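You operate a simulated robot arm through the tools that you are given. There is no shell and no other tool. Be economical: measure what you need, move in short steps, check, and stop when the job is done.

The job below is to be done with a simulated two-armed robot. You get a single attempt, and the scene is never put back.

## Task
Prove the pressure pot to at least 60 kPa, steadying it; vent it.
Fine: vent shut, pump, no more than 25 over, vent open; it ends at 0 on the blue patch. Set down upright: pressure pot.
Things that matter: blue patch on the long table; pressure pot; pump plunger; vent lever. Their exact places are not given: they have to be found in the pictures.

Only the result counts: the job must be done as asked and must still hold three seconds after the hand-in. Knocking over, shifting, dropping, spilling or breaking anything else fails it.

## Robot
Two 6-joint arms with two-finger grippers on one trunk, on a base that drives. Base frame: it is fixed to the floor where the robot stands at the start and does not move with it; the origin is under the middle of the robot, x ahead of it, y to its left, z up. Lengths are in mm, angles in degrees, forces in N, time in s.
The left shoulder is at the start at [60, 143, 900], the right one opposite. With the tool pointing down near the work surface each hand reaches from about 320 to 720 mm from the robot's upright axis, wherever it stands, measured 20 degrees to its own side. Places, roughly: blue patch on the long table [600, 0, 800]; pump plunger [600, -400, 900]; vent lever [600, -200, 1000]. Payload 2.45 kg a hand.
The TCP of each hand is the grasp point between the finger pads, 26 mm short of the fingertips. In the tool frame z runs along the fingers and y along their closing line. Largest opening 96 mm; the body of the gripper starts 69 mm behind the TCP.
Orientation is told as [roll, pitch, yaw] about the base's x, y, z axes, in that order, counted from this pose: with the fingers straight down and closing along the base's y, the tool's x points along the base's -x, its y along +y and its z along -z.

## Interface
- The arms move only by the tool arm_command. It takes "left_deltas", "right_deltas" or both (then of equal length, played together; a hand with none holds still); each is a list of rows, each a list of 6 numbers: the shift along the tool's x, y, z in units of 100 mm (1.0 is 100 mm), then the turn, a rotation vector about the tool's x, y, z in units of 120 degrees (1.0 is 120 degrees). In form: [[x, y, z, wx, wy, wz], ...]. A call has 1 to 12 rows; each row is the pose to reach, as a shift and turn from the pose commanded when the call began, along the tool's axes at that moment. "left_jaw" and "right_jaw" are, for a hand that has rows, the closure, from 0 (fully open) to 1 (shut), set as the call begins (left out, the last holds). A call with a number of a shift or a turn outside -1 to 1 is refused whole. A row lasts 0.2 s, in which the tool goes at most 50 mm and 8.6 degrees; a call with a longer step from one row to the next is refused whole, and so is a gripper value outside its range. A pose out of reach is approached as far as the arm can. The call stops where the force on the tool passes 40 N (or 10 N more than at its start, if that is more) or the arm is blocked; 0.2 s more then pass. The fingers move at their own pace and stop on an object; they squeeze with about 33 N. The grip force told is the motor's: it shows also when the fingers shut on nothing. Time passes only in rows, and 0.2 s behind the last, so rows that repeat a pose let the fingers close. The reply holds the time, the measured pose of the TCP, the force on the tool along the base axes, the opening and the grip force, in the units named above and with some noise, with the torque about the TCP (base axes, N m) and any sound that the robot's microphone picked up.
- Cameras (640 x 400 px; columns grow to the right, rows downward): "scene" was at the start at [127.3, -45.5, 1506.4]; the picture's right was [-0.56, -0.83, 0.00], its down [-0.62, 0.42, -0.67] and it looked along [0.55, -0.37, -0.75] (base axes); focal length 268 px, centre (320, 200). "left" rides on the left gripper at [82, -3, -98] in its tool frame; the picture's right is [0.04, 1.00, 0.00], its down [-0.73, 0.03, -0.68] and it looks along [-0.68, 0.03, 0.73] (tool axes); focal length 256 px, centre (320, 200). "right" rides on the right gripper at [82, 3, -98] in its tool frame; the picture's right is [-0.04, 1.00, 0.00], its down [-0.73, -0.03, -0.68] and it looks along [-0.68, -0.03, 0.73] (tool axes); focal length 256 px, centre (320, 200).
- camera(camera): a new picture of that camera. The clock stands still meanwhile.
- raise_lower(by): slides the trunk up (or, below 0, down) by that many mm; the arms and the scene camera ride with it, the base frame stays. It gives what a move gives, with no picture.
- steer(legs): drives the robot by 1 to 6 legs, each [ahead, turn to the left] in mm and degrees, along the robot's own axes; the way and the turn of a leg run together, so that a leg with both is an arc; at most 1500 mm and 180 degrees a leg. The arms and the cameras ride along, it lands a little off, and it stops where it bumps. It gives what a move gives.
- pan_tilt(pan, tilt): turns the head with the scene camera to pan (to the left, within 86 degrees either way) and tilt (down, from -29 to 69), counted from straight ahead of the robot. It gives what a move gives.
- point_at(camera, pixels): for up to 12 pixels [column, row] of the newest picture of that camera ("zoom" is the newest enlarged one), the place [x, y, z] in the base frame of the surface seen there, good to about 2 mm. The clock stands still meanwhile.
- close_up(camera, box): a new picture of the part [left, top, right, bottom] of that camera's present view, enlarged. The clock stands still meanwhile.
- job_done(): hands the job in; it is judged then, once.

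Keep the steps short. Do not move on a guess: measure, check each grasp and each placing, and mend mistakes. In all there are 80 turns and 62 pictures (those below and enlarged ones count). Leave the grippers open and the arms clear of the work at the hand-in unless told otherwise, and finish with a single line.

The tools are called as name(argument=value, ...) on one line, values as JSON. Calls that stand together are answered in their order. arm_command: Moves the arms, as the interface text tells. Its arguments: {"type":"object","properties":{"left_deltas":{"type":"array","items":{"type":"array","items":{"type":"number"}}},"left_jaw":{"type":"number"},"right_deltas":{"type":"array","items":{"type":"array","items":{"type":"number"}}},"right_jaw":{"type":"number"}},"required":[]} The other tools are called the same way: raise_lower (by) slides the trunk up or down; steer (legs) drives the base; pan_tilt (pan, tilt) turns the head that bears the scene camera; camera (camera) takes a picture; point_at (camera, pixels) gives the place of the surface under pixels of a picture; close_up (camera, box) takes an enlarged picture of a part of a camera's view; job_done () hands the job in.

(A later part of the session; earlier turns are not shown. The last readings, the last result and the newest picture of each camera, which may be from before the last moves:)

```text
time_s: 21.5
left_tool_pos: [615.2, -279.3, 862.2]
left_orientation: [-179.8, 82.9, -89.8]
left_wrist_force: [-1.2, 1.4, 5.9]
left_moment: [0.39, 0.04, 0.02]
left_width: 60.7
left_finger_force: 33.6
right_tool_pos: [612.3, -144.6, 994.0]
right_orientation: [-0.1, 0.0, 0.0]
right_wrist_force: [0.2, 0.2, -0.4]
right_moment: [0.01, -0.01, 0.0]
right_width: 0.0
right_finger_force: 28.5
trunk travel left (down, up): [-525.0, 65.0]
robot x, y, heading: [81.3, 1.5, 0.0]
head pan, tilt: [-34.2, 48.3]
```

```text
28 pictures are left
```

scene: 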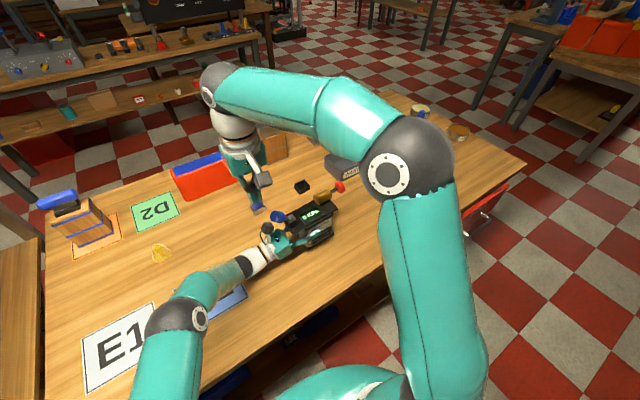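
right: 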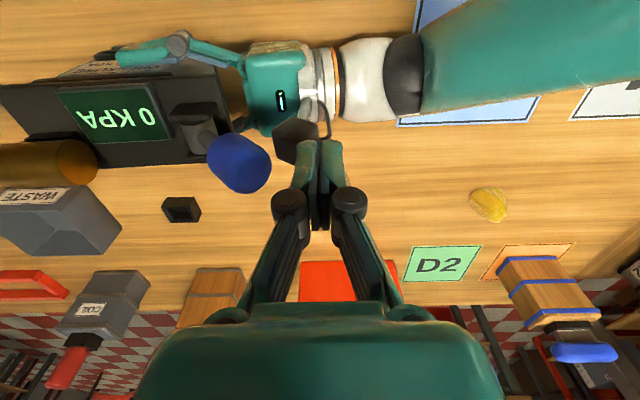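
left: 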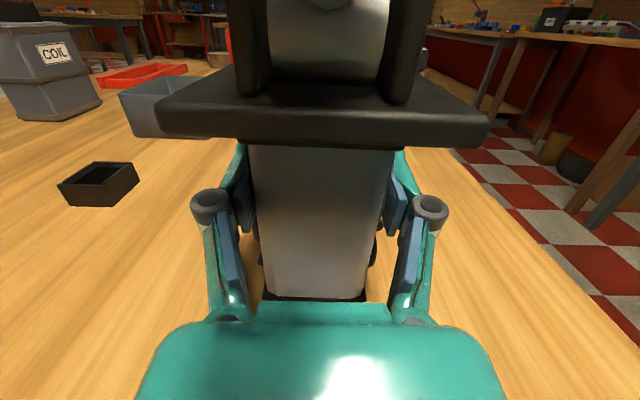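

The fingers hang just above the camera box, next to the knob. Now pushing −y in small rows.

arm_command(right_deltas=[[0, -0.15, 0, 0, 0, 0], [0, -0.25, 0, 0, 0, 0], [0, -0.35, 0, 0, 0, 0], [0, -0.45, 0, 0, 0, 0], [0, -0.55, 0, 0, 0, 0], [0, -0.65, 0, 0, 0, 0], [0, -0.75, 0, 0, 0, 0]])

close_up(camera="scene", box=[220, 150, 370, 260])

```text
time_s: 22.4
left_tool_pos: [614.4, -282.4, 861.0]
left_orientation: [179.6, 83.1, -90.4]
left_wrist_force: [-0.7, -1.8, 2.4]
left_moment: [0.06, 0.03, -0.15]
left_width: 60.4
left_finger_force: 33.4
right_tool_pos: [613.9, -176.4, 999.2]
right_orientation: [0.7, -0.3, 0.0]
right_wrist_force: [-1.1, 4.1, 4.6]
right_moment: [0.04, 0.04, -0.05]
right_width: 0.1
right_finger_force: 28.4
trunk travel left (down, up): [-525.0, 65.0]
robot x, y, heading: [84.1, 0.3, 0.0]
head pan, tilt: [-34.2, 48.3]
stopped in row 4 (right hand): the force on the tool passed its limit at 47 N (the readings are from after the stop); the commanded pose is now the measured one
```

```text
3.64 times, centred on (295, 205) of scene
```

zoom: 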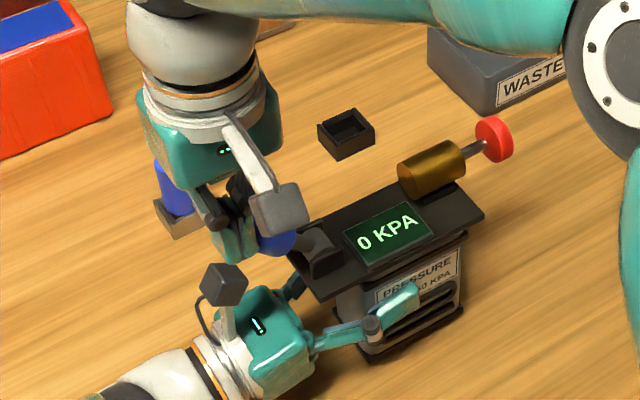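

The push stopped at 47 N with the lever hardly moving. I'll look closely at the contact.

close_up(camera="right", box=[140, 60, 380, 210])

point_at(camera="zoom", pixels=[[320, 200], [300, 150], [350, 220], [250, 200], [470, 200], [470, 280]])

```text
2.67 times, centred on (260, 135) of right
```

zoom: 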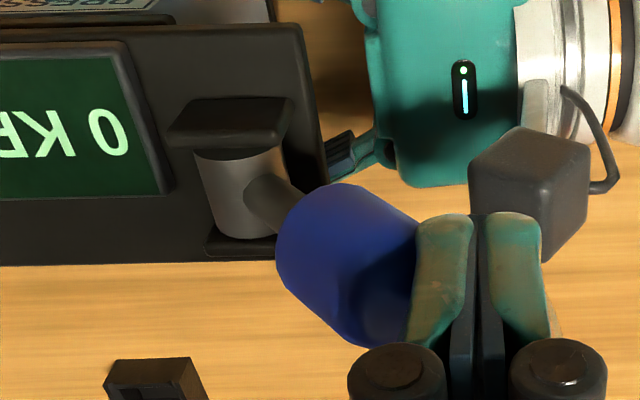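

```text
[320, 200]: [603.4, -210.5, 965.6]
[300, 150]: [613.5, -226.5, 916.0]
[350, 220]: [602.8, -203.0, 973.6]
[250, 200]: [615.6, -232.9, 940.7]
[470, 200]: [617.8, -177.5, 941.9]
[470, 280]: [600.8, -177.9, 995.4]
```

The fingers bear on the knob end, and the force has relaxed to 4 N since. I'll push again more slowly, 3 mm a row, to separate a transient from a real stop.

arm_command(right_deltas=[[0, -0.03, 0, 0, 0, 0], [0, -0.06, 0, 0, 0, 0], [0, -0.09, 0, 0, 0, 0], [0, -0.12, 0, 0, 0, 0], [0, -0.15, 0, 0, 0, 0], [0, -0.18, 0, 0, 0, 0]])

close_up(camera="right", box=[140, 60, 380, 210])

```text
time_s: 23.1
left_tool_pos: [615.8, -281.8, 860.4]
left_orientation: [179.7, 83.4, -90.3]
left_wrist_force: [0.1, -2.4, 1.0]
left_moment: [-0.63, -0.02, -0.2]
left_width: 60.7
left_finger_force: 33.2
right_tool_pos: [614.1, -180.1, 1000.5]
right_orientation: [1.3, -0.5, 0.0]
right_wrist_force: [-1.2, 3.6, 6.3]
right_moment: [0.06, 0.08, -0.02]
right_width: 0.0
right_finger_force: 28.3
trunk travel left (down, up): [-525.0, 65.0]
robot x, y, heading: [79.8, 0.5, -0.2]
head pan, tilt: [-34.2, 48.3]
stopped in row 3 (right hand): the force on the tool passed its limit at 43 N (the readings are from after the stop); the commanded pose is now the measured one
```

```text
2.67 times, centred on (260, 135) of right
```

zoom: 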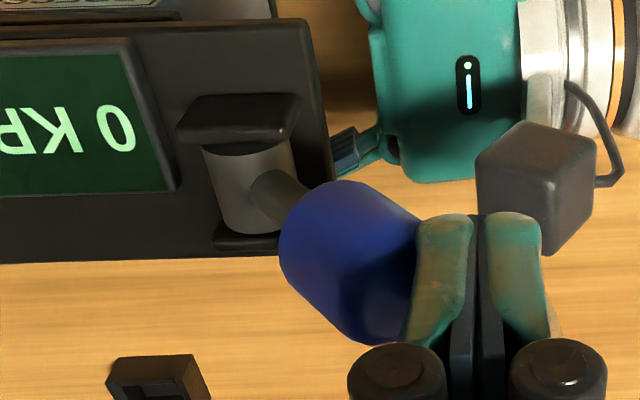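

Both tries hit a stop within a few mm, so the lever is at its end of travel this way. It must swing the other way, down toward +y. I'll go over the top and test gently: raise, move above the knob, then press down a little.

arm_command(right_deltas=[[0, 0.1, 0, -0.011, 0, 0], [0, 0.1, -0.45, -0.011, 0, 0], [0.03, -0.15, -0.65, -0.011, 0, 0]])

close_up(camera="right", box=[140, 40, 400, 200])

point_at(camera="zoom", pixels=[[365, 180], [385, 200], [410, 220], [340, 180], [420, 190], [380, 240], [495, 160], [510, 200], [300, 170]])

```text
time_s: 23.9
left_tool_pos: [614.4, -282.4, 859.8]
left_orientation: [179.6, 83.3, -90.2]
left_wrist_force: [-1.2, 0.5, 3.6]
left_moment: [-0.58, 0.02, -0.05]
left_width: 60.7
left_finger_force: 32.9
right_tool_pos: [610.0, -198.4, 1065.1]
right_orientation: [2.5, -0.4, 0.0]
right_wrist_force: [-0.1, 0.4, -0.3]
right_moment: [-0.03, -0.02, 0.0]
right_width: 0.0
right_finger_force: 29.1
trunk travel left (down, up): [-525.0, 65.0]
robot x, y, heading: [78.7, 0.1, 0.0]
head pan, tilt: [-34.2, 48.3]
```

```text
2.46 times, centred on (270, 120) of right
```

zoom: 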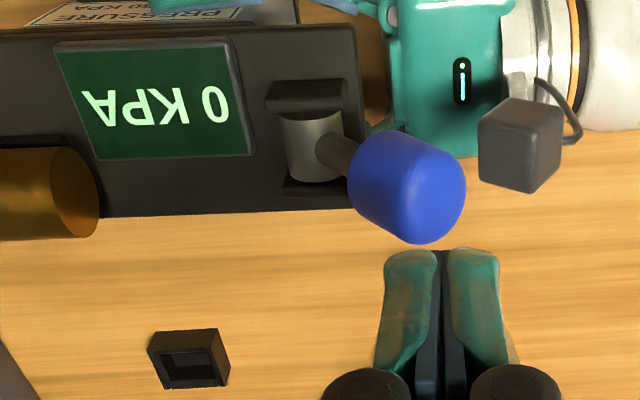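

```text
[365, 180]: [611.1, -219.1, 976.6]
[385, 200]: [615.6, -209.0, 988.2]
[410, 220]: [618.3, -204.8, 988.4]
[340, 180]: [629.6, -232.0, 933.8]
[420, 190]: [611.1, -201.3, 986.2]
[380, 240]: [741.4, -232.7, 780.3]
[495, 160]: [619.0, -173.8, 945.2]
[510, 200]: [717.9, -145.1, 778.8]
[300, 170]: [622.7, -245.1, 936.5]
```

The knob's top is at about (613,−203,990). Pressing straight down in small steps, and correcting the 2.5° roll as I go.

arm_command(right_deltas=[[-0.02, 0.0, 0.2, 0.021, 0, 0], [-0.02, 0.0, 0.35, 0.021, 0, 0], [-0.02, 0.0, 0.41, 0.021, 0, 0], [-0.02, 0.01, 0.46, 0.021, 0, 0], [-0.02, 0.01, 0.51, 0.021, 0, 0], [-0.02, 0.02, 0.56, 0.021, 0, 0]])

close_up(camera="right", box=[140, 40, 400, 200])

point_at(camera="zoom", pixels=[[365, 180], [350, 200], [410, 200], [430, 190], [495, 160], [510, 170]])

```text
time_s: 25.3
left_tool_pos: [615.7, -281.5, 861.1]
left_orientation: [179.4, 83.4, -90.4]
left_wrist_force: [2.4, -3.5, 3.8]
left_moment: [-0.8, -0.02, 0.03]
left_width: 60.9
left_finger_force: 32.9
right_tool_pos: [612.2, -192.7, 1011.7]
right_orientation: [0.0, -0.6, 0.0]
right_wrist_force: [-0.4, 3.7, 11.2]
right_moment: [-0.03, 0.05, -0.03]
right_width: 0.0
right_finger_force: 28.6
trunk travel left (down, up): [-525.0, 65.0]
robot x, y, heading: [81.6, 1.6, -0.1]
head pan, tilt: [-34.2, 48.3]
```

```text
2.46 times, centred on (270, 120) of right
```

zoom: 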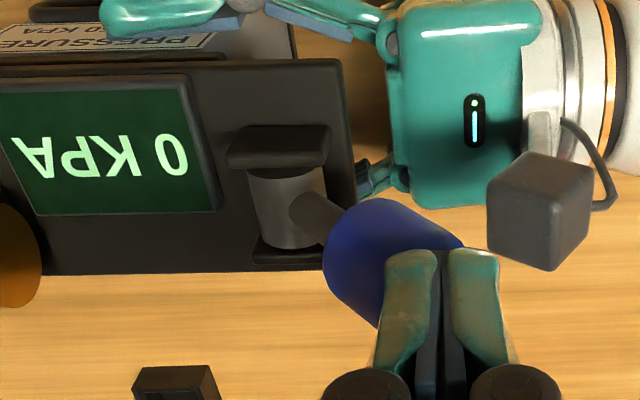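

```text
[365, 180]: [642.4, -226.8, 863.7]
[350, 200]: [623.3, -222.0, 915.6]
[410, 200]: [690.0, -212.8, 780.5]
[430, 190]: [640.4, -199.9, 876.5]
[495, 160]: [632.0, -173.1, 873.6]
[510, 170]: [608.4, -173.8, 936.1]
```

Force is 11 N and there's probably some movement. Pressing 10 mm more and comparing.

arm_command(right_deltas=[[0, 0.02, 0.04, 0, 0, 0], [0, 0.03, 0.08, 0, 0, 0], [0, 0.05, 0.12, 0, 0, 0]])

close_up(camera="right", box=[140, 40, 400, 200])

point_at(camera="zoom", pixels=[[350, 240], [340, 260], [370, 220], [370, 280], [400, 220], [320, 215], [520, 190], [540, 170]])

```text
time_s: 25.9
left_tool_pos: [614.1, -283.1, 861.0]
left_orientation: [179.3, 83.5, -90.5]
left_wrist_force: [-0.4, -1.0, 3.4]
left_moment: [0.38, 0.26, -0.22]
left_width: 60.9
left_finger_force: 32.5
right_tool_pos: [613.6, -186.6, 1007.4]
right_orientation: [0.4, -0.9, -0.1]
right_wrist_force: [-1.0, 4.2, 7.0]
right_moment: [0.01, 0.04, -0.05]
right_width: 0.0
right_finger_force: 28.5
trunk travel left (down, up): [-525.0, 65.0]
robot x, y, heading: [84.9, -4.3, -0.0]
head pan, tilt: [-34.2, 48.3]
stopped in row 3 (right hand): the force on the tool passed its limit at 45 N (the readings are from after the stop); the commanded pose is now the measured one
```

```text
2.46 times, centred on (270, 120) of right
```

zoom: 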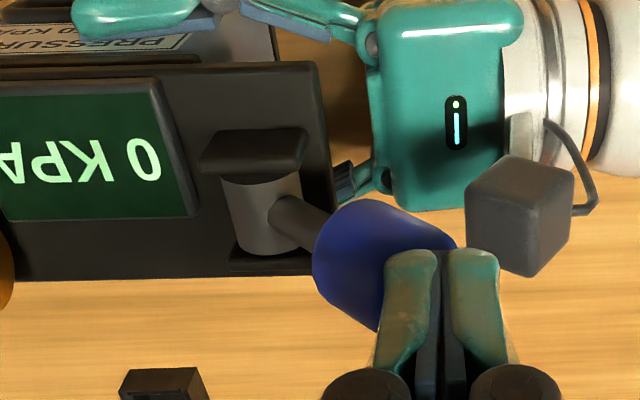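

```text
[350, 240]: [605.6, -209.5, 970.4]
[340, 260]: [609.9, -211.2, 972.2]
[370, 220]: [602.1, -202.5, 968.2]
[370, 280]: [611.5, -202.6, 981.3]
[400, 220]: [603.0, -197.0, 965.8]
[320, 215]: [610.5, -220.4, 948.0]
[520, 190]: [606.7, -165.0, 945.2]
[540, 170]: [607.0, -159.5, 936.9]
```

It stopped at 45 N going down as well. I need to know whether the lever actually moved, so I'll raise the hand and look from the scene camera.

arm_command(right_deltas=[[0, 0, -0.3, 0, 0, 0], [0, 0, -0.7, 0, 0, 0], [0, 0.45, -0.8, 0, 0, 0], [0, 0.9, -0.8, 0, 0, 0]])

close_up(camera="right", box=[120, 0, 360, 150])

point_at(camera="zoom", pixels=[[250, 200], [300, 200], [320, 210], [340, 220], [360, 235], [380, 250], [400, 235], [150, 240]])

```text
time_s: 26.9
left_tool_pos: [614.7, -282.0, 860.9]
left_orientation: [179.4, 83.6, -90.4]
left_wrist_force: [-1.8, 3.3, 8.5]
left_moment: [-0.06, -0.06, -0.21]
left_width: 60.8
left_finger_force: 33.8
right_tool_pos: [611.7, -97.3, 1087.1]
right_orientation: [0.3, -0.9, -0.2]
right_wrist_force: [-0.7, -0.5, -0.3]
right_moment: [-0.03, 0.01, -0.02]
right_width: 0.1
right_finger_force: 28.4
trunk travel left (down, up): [-525.0, 65.0]
robot x, y, heading: [81.7, 1.2, -0.1]
head pan, tilt: [-34.2, 48.3]
```

```text
2.67 times, centred on (240, 75) of right
```

zoom: 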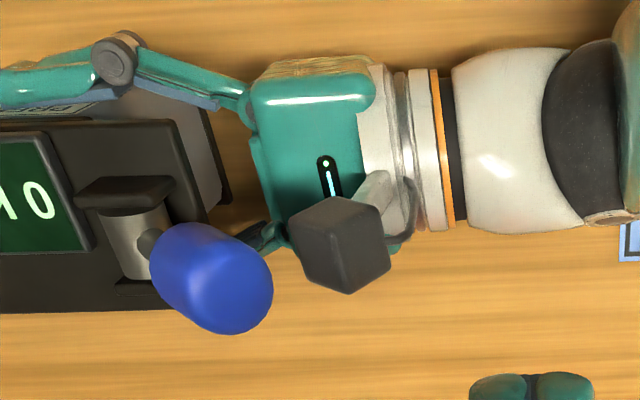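

```text
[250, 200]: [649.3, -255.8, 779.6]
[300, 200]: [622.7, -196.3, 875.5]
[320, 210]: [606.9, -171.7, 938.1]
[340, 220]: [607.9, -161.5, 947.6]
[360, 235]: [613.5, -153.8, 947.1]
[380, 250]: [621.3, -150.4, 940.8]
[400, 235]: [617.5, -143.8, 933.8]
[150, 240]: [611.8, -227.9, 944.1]
```

close_up(camera="scene", box=[240, 180, 360, 270])

point_at(camera="zoom", pixels=[[130, 120], [150, 130], [175, 140], [195, 160], [205, 170], [225, 185], [300, 170], [165, 110], [140, 150]])

```text
4.44 times, centred on (300, 225) of scene
```

zoom: 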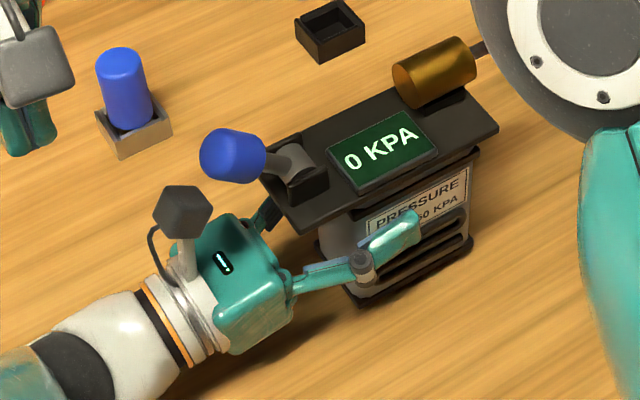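

```text
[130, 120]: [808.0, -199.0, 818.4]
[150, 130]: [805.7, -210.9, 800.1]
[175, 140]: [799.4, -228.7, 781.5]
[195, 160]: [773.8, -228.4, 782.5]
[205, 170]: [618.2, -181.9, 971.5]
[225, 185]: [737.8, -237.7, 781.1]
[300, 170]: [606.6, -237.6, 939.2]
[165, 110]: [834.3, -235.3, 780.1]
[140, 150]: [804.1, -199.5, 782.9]
```

point_at(camera="zoom", pixels=[[230, 135], [225, 155], [230, 175], [255, 145], [258, 165], [275, 160], [285, 158], [300, 150]])

close_up(camera="left", box=[150, 0, 480, 200])

```text
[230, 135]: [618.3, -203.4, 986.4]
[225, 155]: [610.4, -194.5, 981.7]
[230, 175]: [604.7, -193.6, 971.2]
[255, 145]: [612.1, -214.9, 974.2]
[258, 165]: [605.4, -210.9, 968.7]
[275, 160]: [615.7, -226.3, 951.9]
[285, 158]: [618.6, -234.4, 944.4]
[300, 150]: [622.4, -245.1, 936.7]
```

```text
1.94 times, centred on (315, 100) of left
```

zoom: 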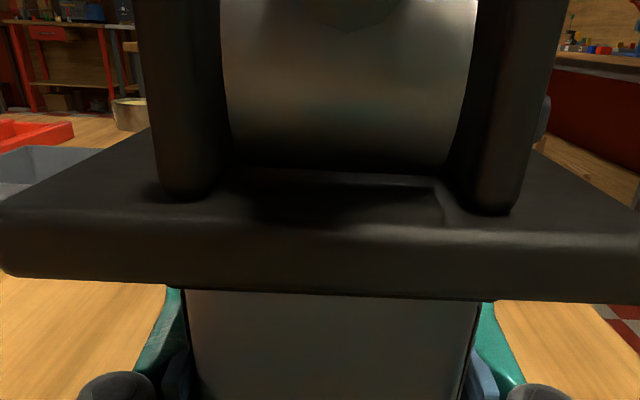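

The lever is still at about 45°, having moved neither way. It may just be stiff or damped, so I'll try a sustained push in −y, held for 2 s and creeping 1 mm a row, and watch for movement.

arm_command(right_deltas=[[0, -0.2, 0.4, 0, 0, 0], [0, -0.45, 0.8, 0, 0, 0], [0, -0.7, 0.84, 0, 0, 0], [0, -0.76, 0.84, 0, 0, 0], [0, -0.79, 0.84, 0, 0, 0], [0, -0.81, 0.84, 0, 0, 0], [0, -0.82, 0.84, 0, 0, 0], [0, -0.83, 0.84, 0, 0, 0], [0, -0.84, 0.84, 0, 0, 0], [0, -0.85, 0.84, 0, 0, 0], [0, -0.86, 0.84, 0, 0, 0], [0, -0.87, 0.84, 0, 0, 0]])

close_up(camera="right", box=[120, 40, 400, 215])

```text
time_s: 29.5
left_tool_pos: [615.5, -282.9, 860.9]
left_orientation: [179.0, 83.4, -90.6]
left_wrist_force: [6.1, -9.6, 7.9]
left_moment: [-0.68, -0.09, -0.06]
left_width: 60.7
left_finger_force: 33.0
right_tool_pos: [613.0, -183.8, 1004.7]
right_orientation: [0.4, -0.9, 0.0]
right_wrist_force: [-2.7, 10.2, 8.3]
right_moment: [0.15, 0.12, -0.12]
right_width: 0.1
right_finger_force: 28.6
trunk travel left (down, up): [-525.0, 65.0]
robot x, y, heading: [81.7, 2.9, -0.1]
head pan, tilt: [-34.2, 48.3]
```

```text
2.29 times, centred on (260, 128) of right
```

zoom: 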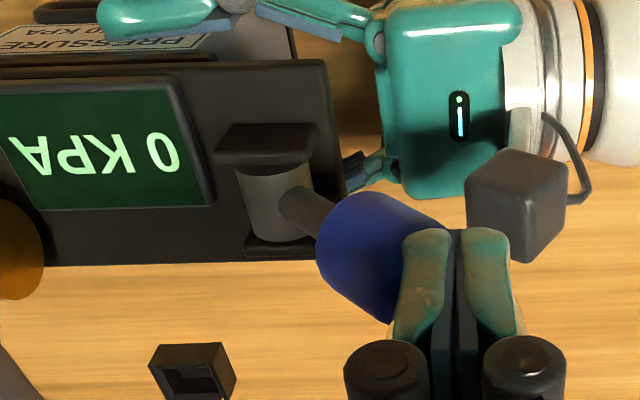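

Force is only 10 N and the hand is already farther than before (y −183.8). Slow pushing seems to work, so I'll continue at 1.5 mm a row.

arm_command(right_deltas=[[0, -0.015, 0, 0, 0, 0], [0, -0.03, 0, 0, 0, 0], [0, -0.045, 0, 0, 0, 0], [0, -0.06, 0, 0, 0, 0], [0, -0.075, 0, 0, 0, 0], [0, -0.09, 0, 0, 0, 0], [0, -0.105, 0, 0, 0, 0], [0, -0.12, 0, 0, 0, 0], [0, -0.135, 0, 0, 0, 0], [0, -0.15, 0, 0, 0, 0], [0, -0.165, 0, 0, 0, 0], [0, -0.18, 0, 0, 0, 0]])

close_up(camera="right", box=[120, 40, 400, 215])

```text
time_s: 30.4
left_tool_pos: [615.0, -282.4, 860.0]
left_orientation: [179.0, 83.6, -90.6]
left_wrist_force: [1.2, -2.6, 2.1]
left_moment: [-0.21, 0.21, -0.37]
left_width: 60.8
left_finger_force: 33.1
right_tool_pos: [612.4, -186.1, 1005.4]
right_orientation: [0.8, -1.0, 0.1]
right_wrist_force: [-1.9, 4.6, 7.4]
right_moment: [0.04, 0.08, -0.04]
right_width: 0.1
right_finger_force: 28.1
trunk travel left (down, up): [-525.0, 65.0]
robot x, y, heading: [78.3, 0.2, -0.1]
head pan, tilt: [-34.2, 48.3]
stopped in row 4 (right hand): the force on the tool passed its limit at 41 N (the readings are from after the stop); the commanded pose is now the measured one
```

```text
2.29 times, centred on (260, 128) of right
```

zoom: 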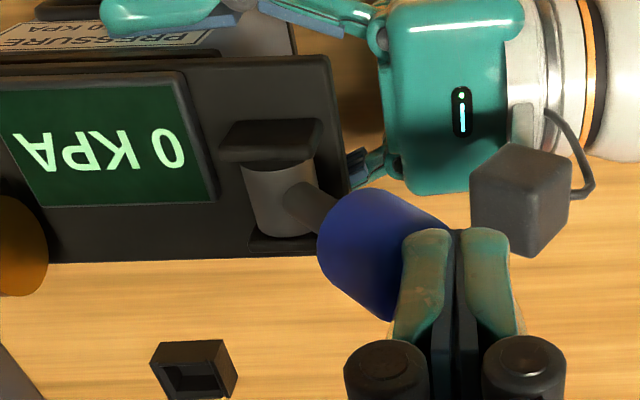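

A hard stop again. The lever may swing sideways in x instead. I'll raise the right hand, go in front of the knob (x≈570) and push gently in +x.

arm_command(right_deltas=[[0, 0.1, 0, 0, 0, 0], [0, 0.1, -0.45, 0, 0, 0], [0.4, -0.1, -0.45, 0, 0, 0], [0.45, -0.18, -0.2, 0, 0, 0], [0.45, -0.18, 0.14, 0, 0, 0]])

arm_command(right_deltas=[[-0.06, 0, 0, 0, 0, 0], [-0.1, 0, 0, 0, 0, 0], [-0.14, 0, 0, 0, 0, 0], [-0.18, 0, 0, 0, 0, 0], [-0.22, 0, 0, 0, 0, 0], [-0.26, 0, 0, 0, 0, 0], [-0.3, 0, 0, 0, 0, 0]])

close_up(camera="right", box=[120, 40, 400, 215])

```text
time_s: 31.6
left_tool_pos: [615.6, -283.5, 860.7]
left_orientation: [179.0, 83.7, -90.7]
left_wrist_force: [-1.2, -0.2, 6.6]
left_moment: [-0.67, -0.02, -0.18]
left_width: 60.9
left_finger_force: 32.8
right_tool_pos: [569.6, -204.5, 989.3]
right_orientation: [0.7, -0.9, -0.1]
right_wrist_force: [-0.5, 0.5, 0.0]
right_moment: [0.03, 0.01, 0.01]
right_width: 0.0
right_finger_force: 28.3
trunk travel left (down, up): [-525.0, 65.0]
robot x, y, heading: [86.4, 1.8, 0.2]
head pan, tilt: [-34.2, 48.3]
```

```text
time_s: 33.2
left_tool_pos: [618.5, -282.6, 860.8]
left_orientation: [178.4, 83.7, -90.8]
left_wrist_force: [25.5, -10.8, 3.6]
left_moment: [0.32, 1.19, -1.66]
left_width: 61.8
left_finger_force: 32.9
right_tool_pos: [597.8, -202.7, 990.0]
right_orientation: [0.8, -0.8, -0.1]
right_wrist_force: [-19.4, 6.9, 6.2]
right_moment: [0.19, 0.37, 0.08]
right_width: 6.1
right_finger_force: 28.6
trunk travel left (down, up): [-525.0, 65.0]
robot x, y, heading: [81.6, 1.0, -0.1]
head pan, tilt: [-34.2, 48.3]
```

```text
2.29 times, centred on (260, 128) of right
```

zoom: 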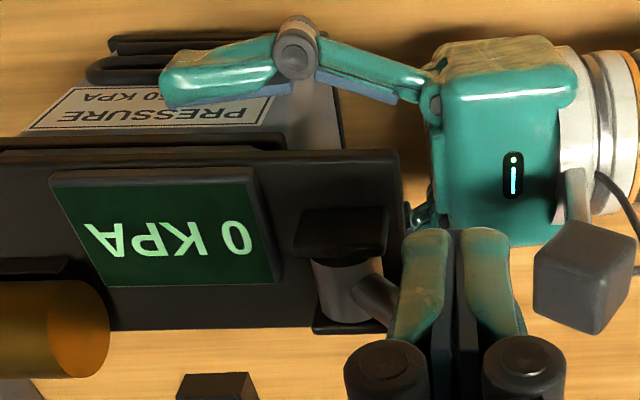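

The sideways push just shoved the whole pot (left hand +3 mm), so the lever doesn't swing in x either. Poking gives poor leverage. Instead I'll grasp the knob across x with the right hand turned 90° and feel for its travel along the arc. Back off, raise and turn first.

arm_command(right_deltas=[[0.3, 0, 0, 0, 0, 0], [0.35, 0, -0.4, 0, 0, 0], [0.35, 0, -0.8, 0, 0, 0]])

arm_command(right_deltas=[[0, 0, 0, 0, 0, -0.068], [0, 0, 0, 0, 0, -0.136], [0, 0, 0, 0, 0, -0.204], [0, 0, 0, 0, 0, -0.272], [0, 0, 0, 0, 0, -0.34], [0, 0, 0, 0, 0, -0.408], [-0.1, 0, 0, 0, 0, -0.476], [-0.2, 0, 0, 0, 0, -0.544], [-0.3, 0, 0, 0, 0, -0.612], [-0.4, 0, 0, 0, 0, -0.68], [-0.49, 0, 0, 0, 0, -0.75]], right_jaw=0.2)

close_up(camera="scene", box=[220, 130, 380, 260])

```text
time_s: 34.0
left_tool_pos: [615.2, -283.1, 857.6]
left_orientation: [177.9, 83.7, -91.8]
left_wrist_force: [-1.7, 0.7, -1.0]
left_moment: [-0.24, -0.01, -0.16]
left_width: 61.0
left_finger_force: 33.2
right_tool_pos: [563.3, -206.3, 1070.3]
right_orientation: [0.7, -1.0, 0.0]
right_wrist_force: [0.1, -0.2, 0.7]
right_moment: [0.0, -0.01, 0.02]
right_width: 0.0
right_finger_force: 28.7
trunk travel left (down, up): [-525.0, 65.0]
robot x, y, heading: [80.2, -0.3, 0.2]
head pan, tilt: [-34.2, 48.3]
```

```text
time_s: 36.4
left_tool_pos: [616.7, -283.3, 858.7]
left_orientation: [178.0, 83.7, -91.6]
left_wrist_force: [0.3, 0.1, -4.8]
left_moment: [0.1, 0.06, 0.0]
left_width: 60.7
left_finger_force: 33.0
right_tool_pos: [612.3, -206.9, 1069.9]
right_orientation: [-0.9, -0.7, 90.2]
right_wrist_force: [-0.1, 0.2, 1.4]
right_moment: [0.01, -0.01, -0.03]
right_width: 76.6
right_finger_force: 0.2
trunk travel left (down, up): [-525.0, 65.0]
robot x, y, heading: [77.6, 2.1, -0.2]
head pan, tilt: [-34.2, 48.3]
```

```text
3.08 times, centred on (300, 195) of scene
```

zoom: 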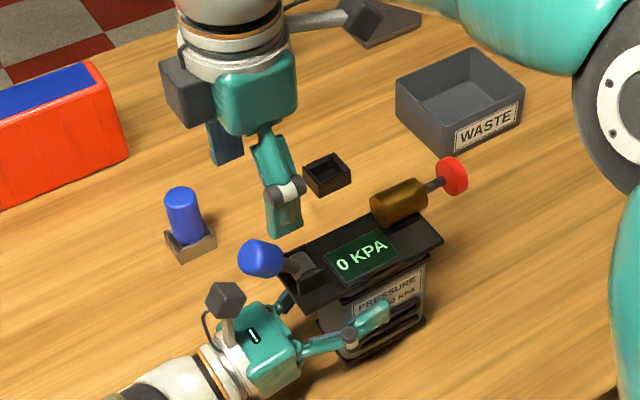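

The hand has turned, open 77 mm above the knob. Measuring the knob.

point_at(camera="zoom", pixels=[[245, 258], [260, 245], [262, 258], [262, 272], [278, 250], [278, 268], [290, 264], [302, 268]])

close_up(camera="right", box=[200, 60, 440, 210])

```text
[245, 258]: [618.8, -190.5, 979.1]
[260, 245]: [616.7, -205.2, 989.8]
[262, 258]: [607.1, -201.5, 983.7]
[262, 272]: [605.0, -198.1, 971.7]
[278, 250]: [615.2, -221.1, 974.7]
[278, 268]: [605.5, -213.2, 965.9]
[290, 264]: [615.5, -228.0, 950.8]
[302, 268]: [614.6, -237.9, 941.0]
```

```text
2.67 times, centred on (320, 135) of right
```

zoom: 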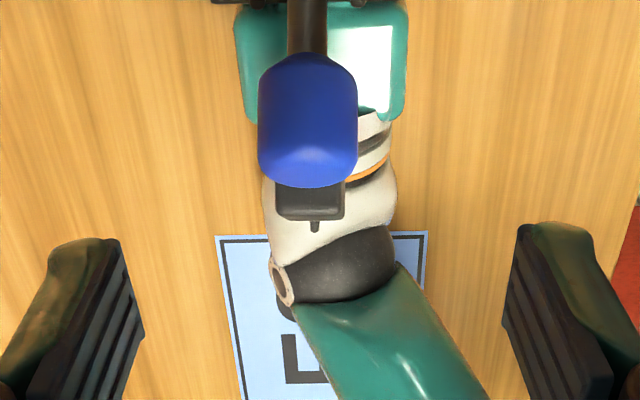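

The knob centre is about (615,−204,974). Lowering over it and closing across x.

arm_command(right_deltas=[[-0.02, -0.02, 0.35, 0, 0, 0], [-0.02, -0.02, 0.7, 0, 0, 0], [-0.02, -0.02, 0.93, 0, 0, 0]])

arm_command(right_deltas=[[0, 0, 0, 0, 0, 0], [0, 0, 0, 0, 0, 0], [0, 0, 0, 0, 0, 0]], right_jaw=1)

```text
time_s: 37.2
left_tool_pos: [617.5, -282.7, 858.5]
left_orientation: [177.9, 83.7, -91.7]
left_wrist_force: [1.0, -0.1, -4.1]
left_moment: [0.11, 0.0, -0.02]
left_width: 60.7
left_finger_force: 33.1
right_tool_pos: [616.4, -203.2, 976.7]
right_orientation: [-1.0, -0.7, 90.0]
right_wrist_force: [0.3, 0.3, 0.0]
right_moment: [0.01, 0.04, -0.02]
right_width: 76.8
right_finger_force: 0.0
trunk travel left (down, up): [-525.0, 65.0]
robot x, y, heading: [78.0, -0.4, -0.2]
head pan, tilt: [-34.2, 48.3]
```

```text
time_s: 38.0
left_tool_pos: [615.9, -283.6, 858.5]
left_orientation: [178.7, 83.7, -90.8]
left_wrist_force: [-6.6, 0.9, -2.1]
left_moment: [0.1, -0.79, 0.46]
left_width: 60.5
left_finger_force: 33.1
right_tool_pos: [616.1, -202.4, 977.7]
right_orientation: [-1.0, -0.7, 90.0]
right_wrist_force: [6.5, -1.0, -1.3]
right_moment: [0.01, 0.04, 0.04]
right_width: 28.6
right_finger_force: 33.0
trunk travel left (down, up): [-525.0, 65.0]
robot x, y, heading: [80.2, -2.4, -0.1]
head pan, tilt: [-34.2, 48.3]
```

Knob gripped (28.6 mm). Trying the upward arc first: −y 7.5 mm, +z 6 mm, in small rows.

arm_command(right_deltas=[[0.02, 0, -0.016, 0, 0, 0], [0.04, 0, -0.032, 0, 0, 0], [0.057, 0, -0.045, 0, 0, 0], [0.075, 0, -0.058, 0, 0, 0]])

```text
time_s: 39.0
left_tool_pos: [615.2, -283.1, 860.6]
left_orientation: [178.6, 83.5, -91.0]
left_wrist_force: [0.6, -20.8, 3.9]
left_moment: [0.78, -0.04, 0.01]
left_width: 60.7
left_finger_force: 32.8
right_tool_pos: [615.7, -208.5, 984.8]
right_orientation: [-0.9, -1.0, 90.0]
right_wrist_force: [-1.4, 18.7, 0.2]
right_moment: [1.12, 0.12, -0.06]
right_width: 28.4
right_finger_force: 33.2
trunk travel left (down, up): [-525.0, 65.0]
robot x, y, heading: [79.2, -1.6, 0.2]
head pan, tilt: [-34.2, 48.3]
```

It moved about 6 mm at 19 N. Continuing a further 10° up the arc.

arm_command(right_deltas=[[0.02, 0, -0.012, 0, 0, 0], [0.04, 0, -0.024, 0, 0, 0], [0.06, 0, -0.036, 0, 0, 0], [0.083, 0, -0.046, 0, 0, 0]])

close_up(camera="scene", box=[240, 180, 360, 270])

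```text
time_s: 40.0
left_tool_pos: [615.9, -283.4, 861.0]
left_orientation: [179.9, 83.6, -89.8]
left_wrist_force: [5.5, -27.5, 11.3]
left_moment: [0.13, -0.11, 0.14]
left_width: 60.9
left_finger_force: 32.7
right_tool_pos: [616.4, -219.0, 987.6]
right_orientation: [-1.0, -1.0, 89.9]
right_wrist_force: [-3.2, 21.9, 0.1]
right_moment: [1.01, 0.14, -0.09]
right_width: 28.5
right_finger_force: 32.9
trunk travel left (down, up): [-525.0, 65.0]
robot x, y, heading: [80.1, 0.4, -0.0]
head pan, tilt: [-34.2, 48.3]
```

```text
4.44 times, centred on (300, 225) of scene
```

zoom: 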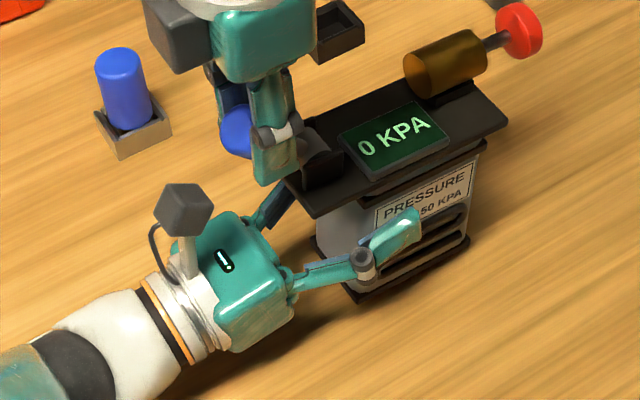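

The fingers slid along the knob and the pot shifted a little, but the lever didn't turn up. Going back, regripping at the knob's middle, then trying the downward arc.

arm_command(right_deltas=[[-0.05, 0, 0.03, 0, 0, 0], [-0.1, 0, 0.06, 0, 0, 0], [-0.158, 0, 0.104, 0, 0, 0], [-0.158, 0, 0.104, 0, 0, 0]], right_jaw=0.4)

arm_command(right_deltas=[[0, 0, 0, 0, 0, 0], [0, 0, 0, 0, 0, 0], [-0.02, 0, 0.022, 0, 0, 0], [-0.04, 0, 0.044, 0, 0, 0], [-0.064, 0, 0.07, 0, 0, 0], [-0.08, 0, 0.096, 0, 0, 0], [-0.1, 0, 0.122, 0, 0, 0], [-0.114, 0, 0.15, 0, 0, 0]], right_jaw=1)

close_up(camera="scene", box=[240, 180, 360, 270])

```text
time_s: 41.0
left_tool_pos: [616.4, -282.2, 861.1]
left_orientation: [179.0, 83.5, -90.4]
left_wrist_force: [0.1, 5.2, 11.2]
left_moment: [-0.61, -0.24, 0.13]
left_width: 60.7
left_finger_force: 32.9
right_tool_pos: [614.8, -201.9, 977.1]
right_orientation: [-1.0, -0.5, 89.9]
right_wrist_force: [-0.1, -0.3, 0.7]
right_moment: [0.0, -0.01, 0.03]
right_width: 57.4
right_finger_force: 0.0
trunk travel left (down, up): [-525.0, 65.0]
robot x, y, heading: [78.6, -0.0, -0.2]
head pan, tilt: [-34.2, 48.3]
```

```text
time_s: 42.8
left_tool_pos: [615.1, -283.4, 858.5]
left_orientation: [176.9, 83.8, -92.7]
left_wrist_force: [3.5, 6.2, -19.0]
left_moment: [-1.78, 0.15, 0.34]
left_width: 60.6
left_finger_force: 33.1
right_tool_pos: [616.8, -189.7, 964.1]
right_orientation: [-1.3, -0.7, 90.0]
right_wrist_force: [-3.6, -5.0, 27.6]
right_moment: [-0.6, -0.02, -0.57]
right_width: 27.7
right_finger_force: 33.1
trunk travel left (down, up): [-525.0, 65.0]
robot x, y, heading: [83.1, -0.5, 0.2]
head pan, tilt: [-34.2, 48.3]
```

```text
4.44 times, centred on (300, 225) of scene
```

zoom: 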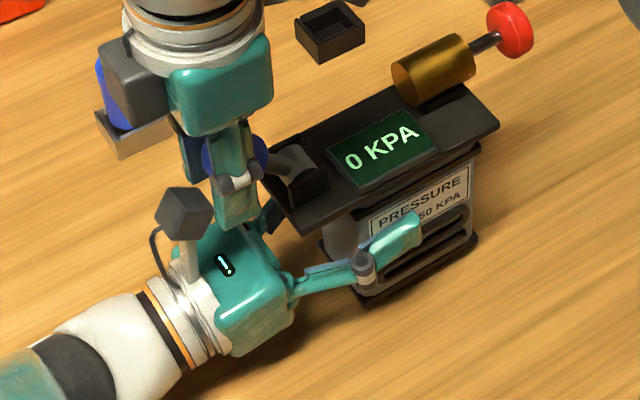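

point_at(camera="zoom", pixels=[[260, 145], [262, 155], [275, 155], [285, 158], [295, 162], [213, 150], [208, 160], [300, 225]])

arm_command(right_deltas=[[-0.005, 0, 0.02, 0, 0, 0], [-0.01, 0, 0.04, 0, 0, 0], [-0.015, 0, 0.06, 0, 0, 0], [-0.02, 0, 0.08, 0, 0, 0]])

```text
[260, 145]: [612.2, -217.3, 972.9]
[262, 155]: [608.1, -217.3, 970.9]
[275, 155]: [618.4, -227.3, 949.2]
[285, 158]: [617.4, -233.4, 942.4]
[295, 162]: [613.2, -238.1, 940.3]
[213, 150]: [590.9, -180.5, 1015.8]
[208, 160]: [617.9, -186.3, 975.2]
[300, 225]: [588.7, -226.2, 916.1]
```

```text
time_s: 43.8
left_tool_pos: [614.2, -283.6, 859.1]
left_orientation: [179.0, 83.7, -90.8]
left_wrist_force: [-6.8, -8.7, -16.6]
left_moment: [-0.6, -0.46, 0.96]
left_width: 60.7
left_finger_force: 33.1
right_tool_pos: [616.9, -187.7, 956.1]
right_orientation: [-1.3, -0.9, 90.0]
right_wrist_force: [3.7, 9.3, 21.7]
right_moment: [-0.23, 0.03, -0.51]
right_width: 27.5
right_finger_force: 33.0
trunk travel left (down, up): [-525.0, 65.0]
robot x, y, heading: [83.1, 1.8, -0.1]
head pan, tilt: [-34.2, 48.3]
```

The knob hasn't turned. I can see why the pokes failed: both touched the knob's end face (reaction along the lever axis), which gives no torque. I need to push on its side. I'll open, raise, go to the inner (−y) side, and push +y against the knob's upper side.

arm_command(right_deltas=[[0, 0, 0, 0, 0, 0], [0, 0, 0, 0, 0, 0], [0, 0, -0.4, 0, 0, 0], [0, 0, -0.8, 0, 0, 0]], right_jaw=0.4)

arm_command(right_deltas=[[0.3, 0.01, 0, 0, 0, 0], [0.6, 0.01, 0, 0, 0, 0], [0.6, 0.01, 0, 0, 0, 0], [0.6, 0.01, 0.2, 0, 0, 0], [0.6, 0.01, 0.39, 0, 0, 0]], right_jaw=1)

arm_command(right_deltas=[[-0.06, 0, 0, 0, 0, 0], [-0.09, 0, 0, 0, 0, 0], [-0.12, 0, 0, 0, 0, 0], [-0.15, 0, 0, 0, 0, 0], [-0.18, 0, 0, 0, 0, 0], [-0.21, 0, 0, 0, 0, 0], [-0.24, 0, 0, 0, 0, 0], [-0.27, 0, 0, 0, 0, 0], [-0.3, 0, 0, 0, 0, 0]])

close_up(camera="scene", box=[240, 180, 360, 270])

```text
time_s: 44.8
left_tool_pos: [616.3, -282.4, 859.3]
left_orientation: [178.2, 83.7, -91.2]
left_wrist_force: [-1.7, 0.4, -2.8]
left_moment: [0.16, -0.01, 0.0]
left_width: 60.8
left_finger_force: 33.2
right_tool_pos: [615.4, -189.4, 1034.7]
right_orientation: [-0.8, -0.7, 90.0]
right_wrist_force: [-0.3, 0.1, -0.1]
right_moment: [0.02, 0.02, 0.02]
right_width: 57.6
right_finger_force: 0.1
trunk travel left (down, up): [-525.0, 65.0]
robot x, y, heading: [82.7, -0.7, -0.0]
head pan, tilt: [-34.2, 48.3]
```

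```text
time_s: 46.0
left_tool_pos: [615.9, -283.7, 858.3]
left_orientation: [178.2, 83.7, -91.2]
left_wrist_force: [0.0, -0.3, -1.7]
left_moment: [0.07, -0.09, -0.04]
left_width: 60.9
left_finger_force: 32.7
right_tool_pos: [615.9, -249.5, 994.7]
right_orientation: [-1.1, -0.7, 90.0]
right_wrist_force: [0.5, -0.2, -0.4]
right_moment: [0.0, -0.02, -0.01]
right_width: 0.0
right_finger_force: 27.9
trunk travel left (down, up): [-525.0, 65.0]
robot x, y, heading: [80.4, -0.1, -0.0]
head pan, tilt: [-34.2, 48.3]
```

```text
time_s: 48.0
left_tool_pos: [615.4, -281.7, 859.7]
left_orientation: [178.2, 83.7, -91.3]
left_wrist_force: [-0.5, 12.8, -1.5]
left_moment: [-0.84, 0.06, -0.04]
left_width: 60.9
left_finger_force: 32.9
right_tool_pos: [614.1, -219.2, 994.5]
right_orientation: [-1.0, -0.6, 90.1]
right_wrist_force: [-0.5, -8.5, 4.5]
right_moment: [-0.16, -0.02, 0.05]
right_width: 0.0
right_finger_force: 28.1
trunk travel left (down, up): [-525.0, 65.0]
robot x, y, heading: [79.4, -1.3, -0.2]
head pan, tilt: [-34.2, 48.3]
```

```text
4.44 times, centred on (300, 225) of scene
```

zoom: 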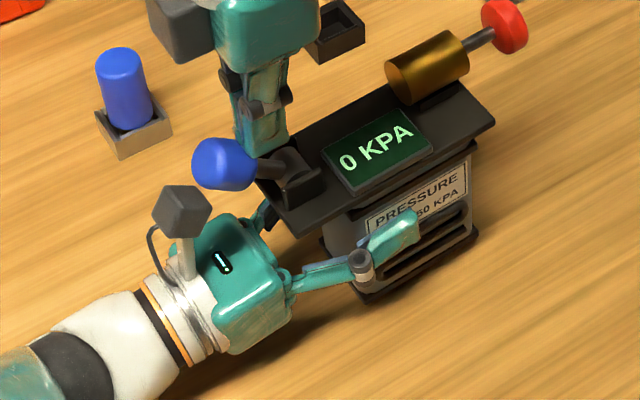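

The lever turned this time, down toward +y at only 8 N. Continuing with +y and slightly downward until the end stop.

arm_command(right_deltas=[[-0.02, 0, 0.02, 0, 0, 0], [-0.04, 0, 0.04, 0, 0, 0], [-0.06, 0, 0.06, 0, 0, 0], [-0.08, 0, 0.08, 0, 0, 0], [-0.1, 0, 0.1, 0, 0, 0], [-0.12, 0, 0.12, 0, 0, 0]])

close_up(camera="scene", box=[240, 180, 360, 270])

point_at(camera="zoom", pixels=[[195, 165], [205, 185], [215, 160], [235, 180], [245, 165], [265, 172], [185, 190], [210, 200]])

```text
time_s: 49.3
left_tool_pos: [617.4, -281.7, 862.2]
left_orientation: [178.6, 83.2, -90.7]
left_wrist_force: [-0.9, 2.4, 3.9]
left_moment: [-0.9, 0.11, -0.31]
left_width: 60.6
left_finger_force: 32.9
right_tool_pos: [615.8, -211.0, 990.1]
right_orientation: [-1.4, -0.6, 89.9]
right_wrist_force: [-2.2, -3.9, 7.8]
right_moment: [-0.02, -0.05, 0.05]
right_width: 0.0
right_finger_force: 28.4
trunk travel left (down, up): [-525.0, 65.0]
robot x, y, heading: [81.4, 0.1, -0.2]
head pan, tilt: [-34.2, 48.3]
stopped in row 6 (right hand): the force on the tool passed its limit at 42 N (the readings are from after the stop); the commanded pose is now the measured one
```

```text
4.44 times, centred on (300, 225) of scene
```

zoom: 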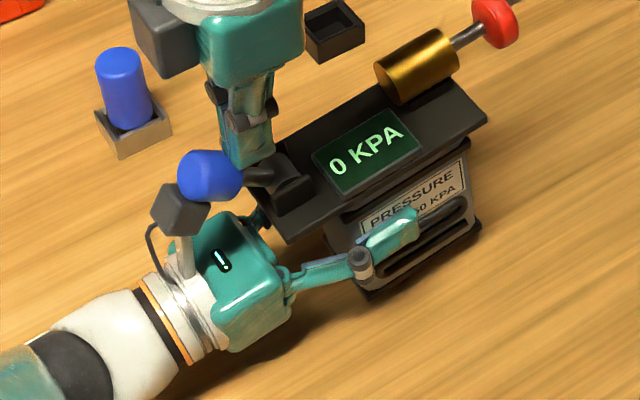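

```text
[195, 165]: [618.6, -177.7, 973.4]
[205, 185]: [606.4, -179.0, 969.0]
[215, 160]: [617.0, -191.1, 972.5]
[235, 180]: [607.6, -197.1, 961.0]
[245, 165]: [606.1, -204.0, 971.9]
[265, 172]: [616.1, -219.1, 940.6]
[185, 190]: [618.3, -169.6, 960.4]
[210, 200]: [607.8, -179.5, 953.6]
```

The lever is now nearly horizontal and its knob is meeting the left camera box. I'll raise the right hand, release the left, back it off 16 mm with 3° more tilt, and regrip.

arm_command(right_deltas=[[0.03, 0, -0.3, 0, 0, 0], [0.03, 0, -0.6, 0, 0, 0]])

arm_command(left_deltas=[[0, 0, 0, 0, 0, 0], [0, 0, 0, 0, 0, 0], [0, 0, -0.08, 0, 0.014, 0], [0, 0, -0.16, 0, 0.0278, 0]], left_jaw=0.2)

close_up(camera="scene", box=[220, 170, 370, 280])

point_at(camera="zoom", pixels=[[225, 155], [215, 165], [240, 150], [250, 165], [270, 162], [185, 185], [205, 185], [410, 60], [420, 75]])

```text
time_s: 49.9
left_tool_pos: [616.8, -281.9, 861.4]
left_orientation: [179.0, 83.4, -90.4]
left_wrist_force: [-1.4, -2.0, 9.7]
left_moment: [0.09, -0.27, -0.03]
left_width: 60.7
left_finger_force: 32.9
right_tool_pos: [612.1, -214.0, 1049.0]
right_orientation: [-1.3, -0.5, 89.9]
right_wrist_force: [-0.3, 0.1, 0.7]
right_moment: [-0.03, 0.0, -0.03]
right_width: 0.0
right_finger_force: 27.6
trunk travel left (down, up): [-525.0, 65.0]
robot x, y, heading: [82.6, -1.6, 0.2]
head pan, tilt: [-34.2, 48.3]
```

```text
time_s: 50.9
left_tool_pos: [617.8, -266.7, 858.5]
left_orientation: [178.4, 80.3, -91.0]
left_wrist_force: [-0.1, -0.4, -0.1]
left_moment: [-0.02, -0.01, 0.02]
left_width: 76.8
left_finger_force: 0.1
right_tool_pos: [615.6, -214.3, 1047.6]
right_orientation: [-1.3, -0.6, 89.9]
right_wrist_force: [-0.4, -0.2, 0.4]
right_moment: [0.01, 0.0, -0.02]
right_width: 0.1
right_finger_force: 28.1
trunk travel left (down, up): [-525.0, 65.0]
robot x, y, heading: [76.9, -0.7, 0.2]
head pan, tilt: [-34.2, 48.3]
```

```text
3.64 times, centred on (295, 225) of scene
```

zoom: 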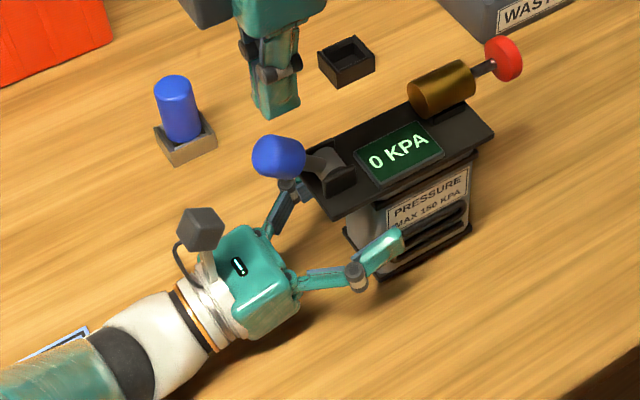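

```text
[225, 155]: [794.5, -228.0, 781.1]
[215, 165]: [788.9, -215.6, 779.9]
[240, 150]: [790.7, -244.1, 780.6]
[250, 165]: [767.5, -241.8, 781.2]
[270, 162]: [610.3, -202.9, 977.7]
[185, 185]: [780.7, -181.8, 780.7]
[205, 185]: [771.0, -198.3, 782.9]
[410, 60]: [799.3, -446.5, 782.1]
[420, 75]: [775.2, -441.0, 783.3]
```

The pot stands by itself with the lever part way. Measuring the lever and body to regrip.

point_at(camera="zoom", pixels=[[256, 155], [265, 145], [262, 172], [300, 150], [312, 162], [335, 170], [335, 215], [380, 275], [350, 235], [500, 60], [490, 135], [210, 215]])

```text
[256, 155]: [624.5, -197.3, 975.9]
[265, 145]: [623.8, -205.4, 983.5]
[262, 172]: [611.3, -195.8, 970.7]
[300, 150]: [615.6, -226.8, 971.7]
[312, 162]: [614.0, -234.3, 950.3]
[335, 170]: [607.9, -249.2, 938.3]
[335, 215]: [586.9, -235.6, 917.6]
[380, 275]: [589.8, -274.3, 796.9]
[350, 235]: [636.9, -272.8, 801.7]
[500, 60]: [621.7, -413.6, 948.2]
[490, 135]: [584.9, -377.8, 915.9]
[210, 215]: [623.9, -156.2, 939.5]
```

The pot is now slightly farther in −y (face ≈−273, x centre ≈616), and the left camera front is at y≈−156, which leaves room. Advancing 9 mm and regripping.

arm_command(left_deltas=[[-0.01, 0, 0.05, 0, 0, 0], [-0.015, 0, 0.09, 0, 0, 0], [-0.015, 0, 0.09, 0, 0, 0], [-0.015, 0, 0.09, 0, 0, 0]], left_jaw=1)

arm_command(right_deltas=[[0.15, 0, 0, 0, 0, 0], [0.37, 0, 0.3, 0, 0, 0], [0.37, 0, 0.54, 0, 0, 0]])

```text
time_s: 51.9
left_tool_pos: [618.0, -275.8, 858.9]
left_orientation: [178.2, 80.2, -91.0]
left_wrist_force: [-0.5, 0.3, 0.1]
left_moment: [-0.03, -0.07, 0.04]
left_width: 60.5
left_finger_force: 32.8
right_tool_pos: [614.1, -214.0, 1048.4]
right_orientation: [-1.2, -0.6, 89.8]
right_wrist_force: [-0.6, 0.5, -0.2]
right_moment: [-0.02, 0.01, -0.03]
right_width: 0.0
right_finger_force: 28.4
trunk travel left (down, up): [-525.0, 65.0]
robot x, y, heading: [81.0, 1.8, 0.1]
head pan, tilt: [-34.2, 48.3]
```

```text
time_s: 52.7
left_tool_pos: [616.4, -276.2, 858.6]
left_orientation: [178.3, 80.2, -91.0]
left_wrist_force: [0.1, -0.3, -0.3]
left_moment: [-0.16, -0.14, 0.0]
left_width: 60.6
left_finger_force: 33.1
right_tool_pos: [616.6, -249.9, 994.7]
right_orientation: [-1.2, -0.6, 90.0]
right_wrist_force: [-0.2, 0.4, -0.3]
right_moment: [0.01, 0.01, -0.01]
right_width: 0.1
right_finger_force: 28.6
trunk travel left (down, up): [-525.0, 65.0]
robot x, y, heading: [81.9, -1.1, 0.0]
head pan, tilt: [-34.2, 48.3]
```

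Regripped (60.6 mm, 33 N). Pushing the lever again from inside: +y, then curving down.

arm_command(right_deltas=[[-0.1, 0, 0, 0, 0, 0], [-0.15, 0, 0, 0, 0, 0], [-0.19, 0, 0, 0, 0, 0], [-0.23, 0, 0, 0, 0, 0], [-0.27, 0, 0.02, 0, 0, 0], [-0.3, 0, 0.05, 0, 0, 0], [-0.32, 0, 0.08, 0, 0, 0], [-0.33, 0, 0.11, 0, 0, 0], [-0.34, 0, 0.14, 0, 0, 0]])

close_up(camera="scene", box=[240, 180, 360, 270])

```text
time_s: 54.7
left_tool_pos: [615.4, -274.3, 859.5]
left_orientation: [179.0, 80.1, -90.5]
left_wrist_force: [4.8, 9.5, 0.9]
left_moment: [-0.94, 0.24, -0.21]
left_width: 60.7
left_finger_force: 33.3
right_tool_pos: [614.6, -215.7, 981.5]
right_orientation: [-1.4, -0.6, 90.0]
right_wrist_force: [-4.0, -1.4, 15.5]
right_moment: [0.18, 0.02, 0.02]
right_width: 0.0
right_finger_force: 29.6
trunk travel left (down, up): [-525.0, 65.0]
robot x, y, heading: [81.8, 2.9, 0.1]
head pan, tilt: [-34.2, 48.3]
```

```text
4.44 times, centred on (300, 225) of scene
```

zoom: 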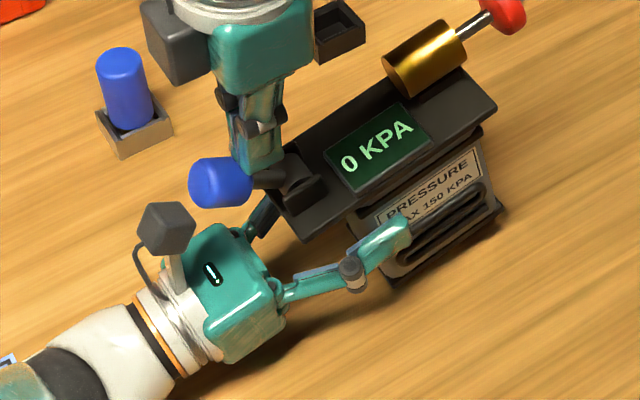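

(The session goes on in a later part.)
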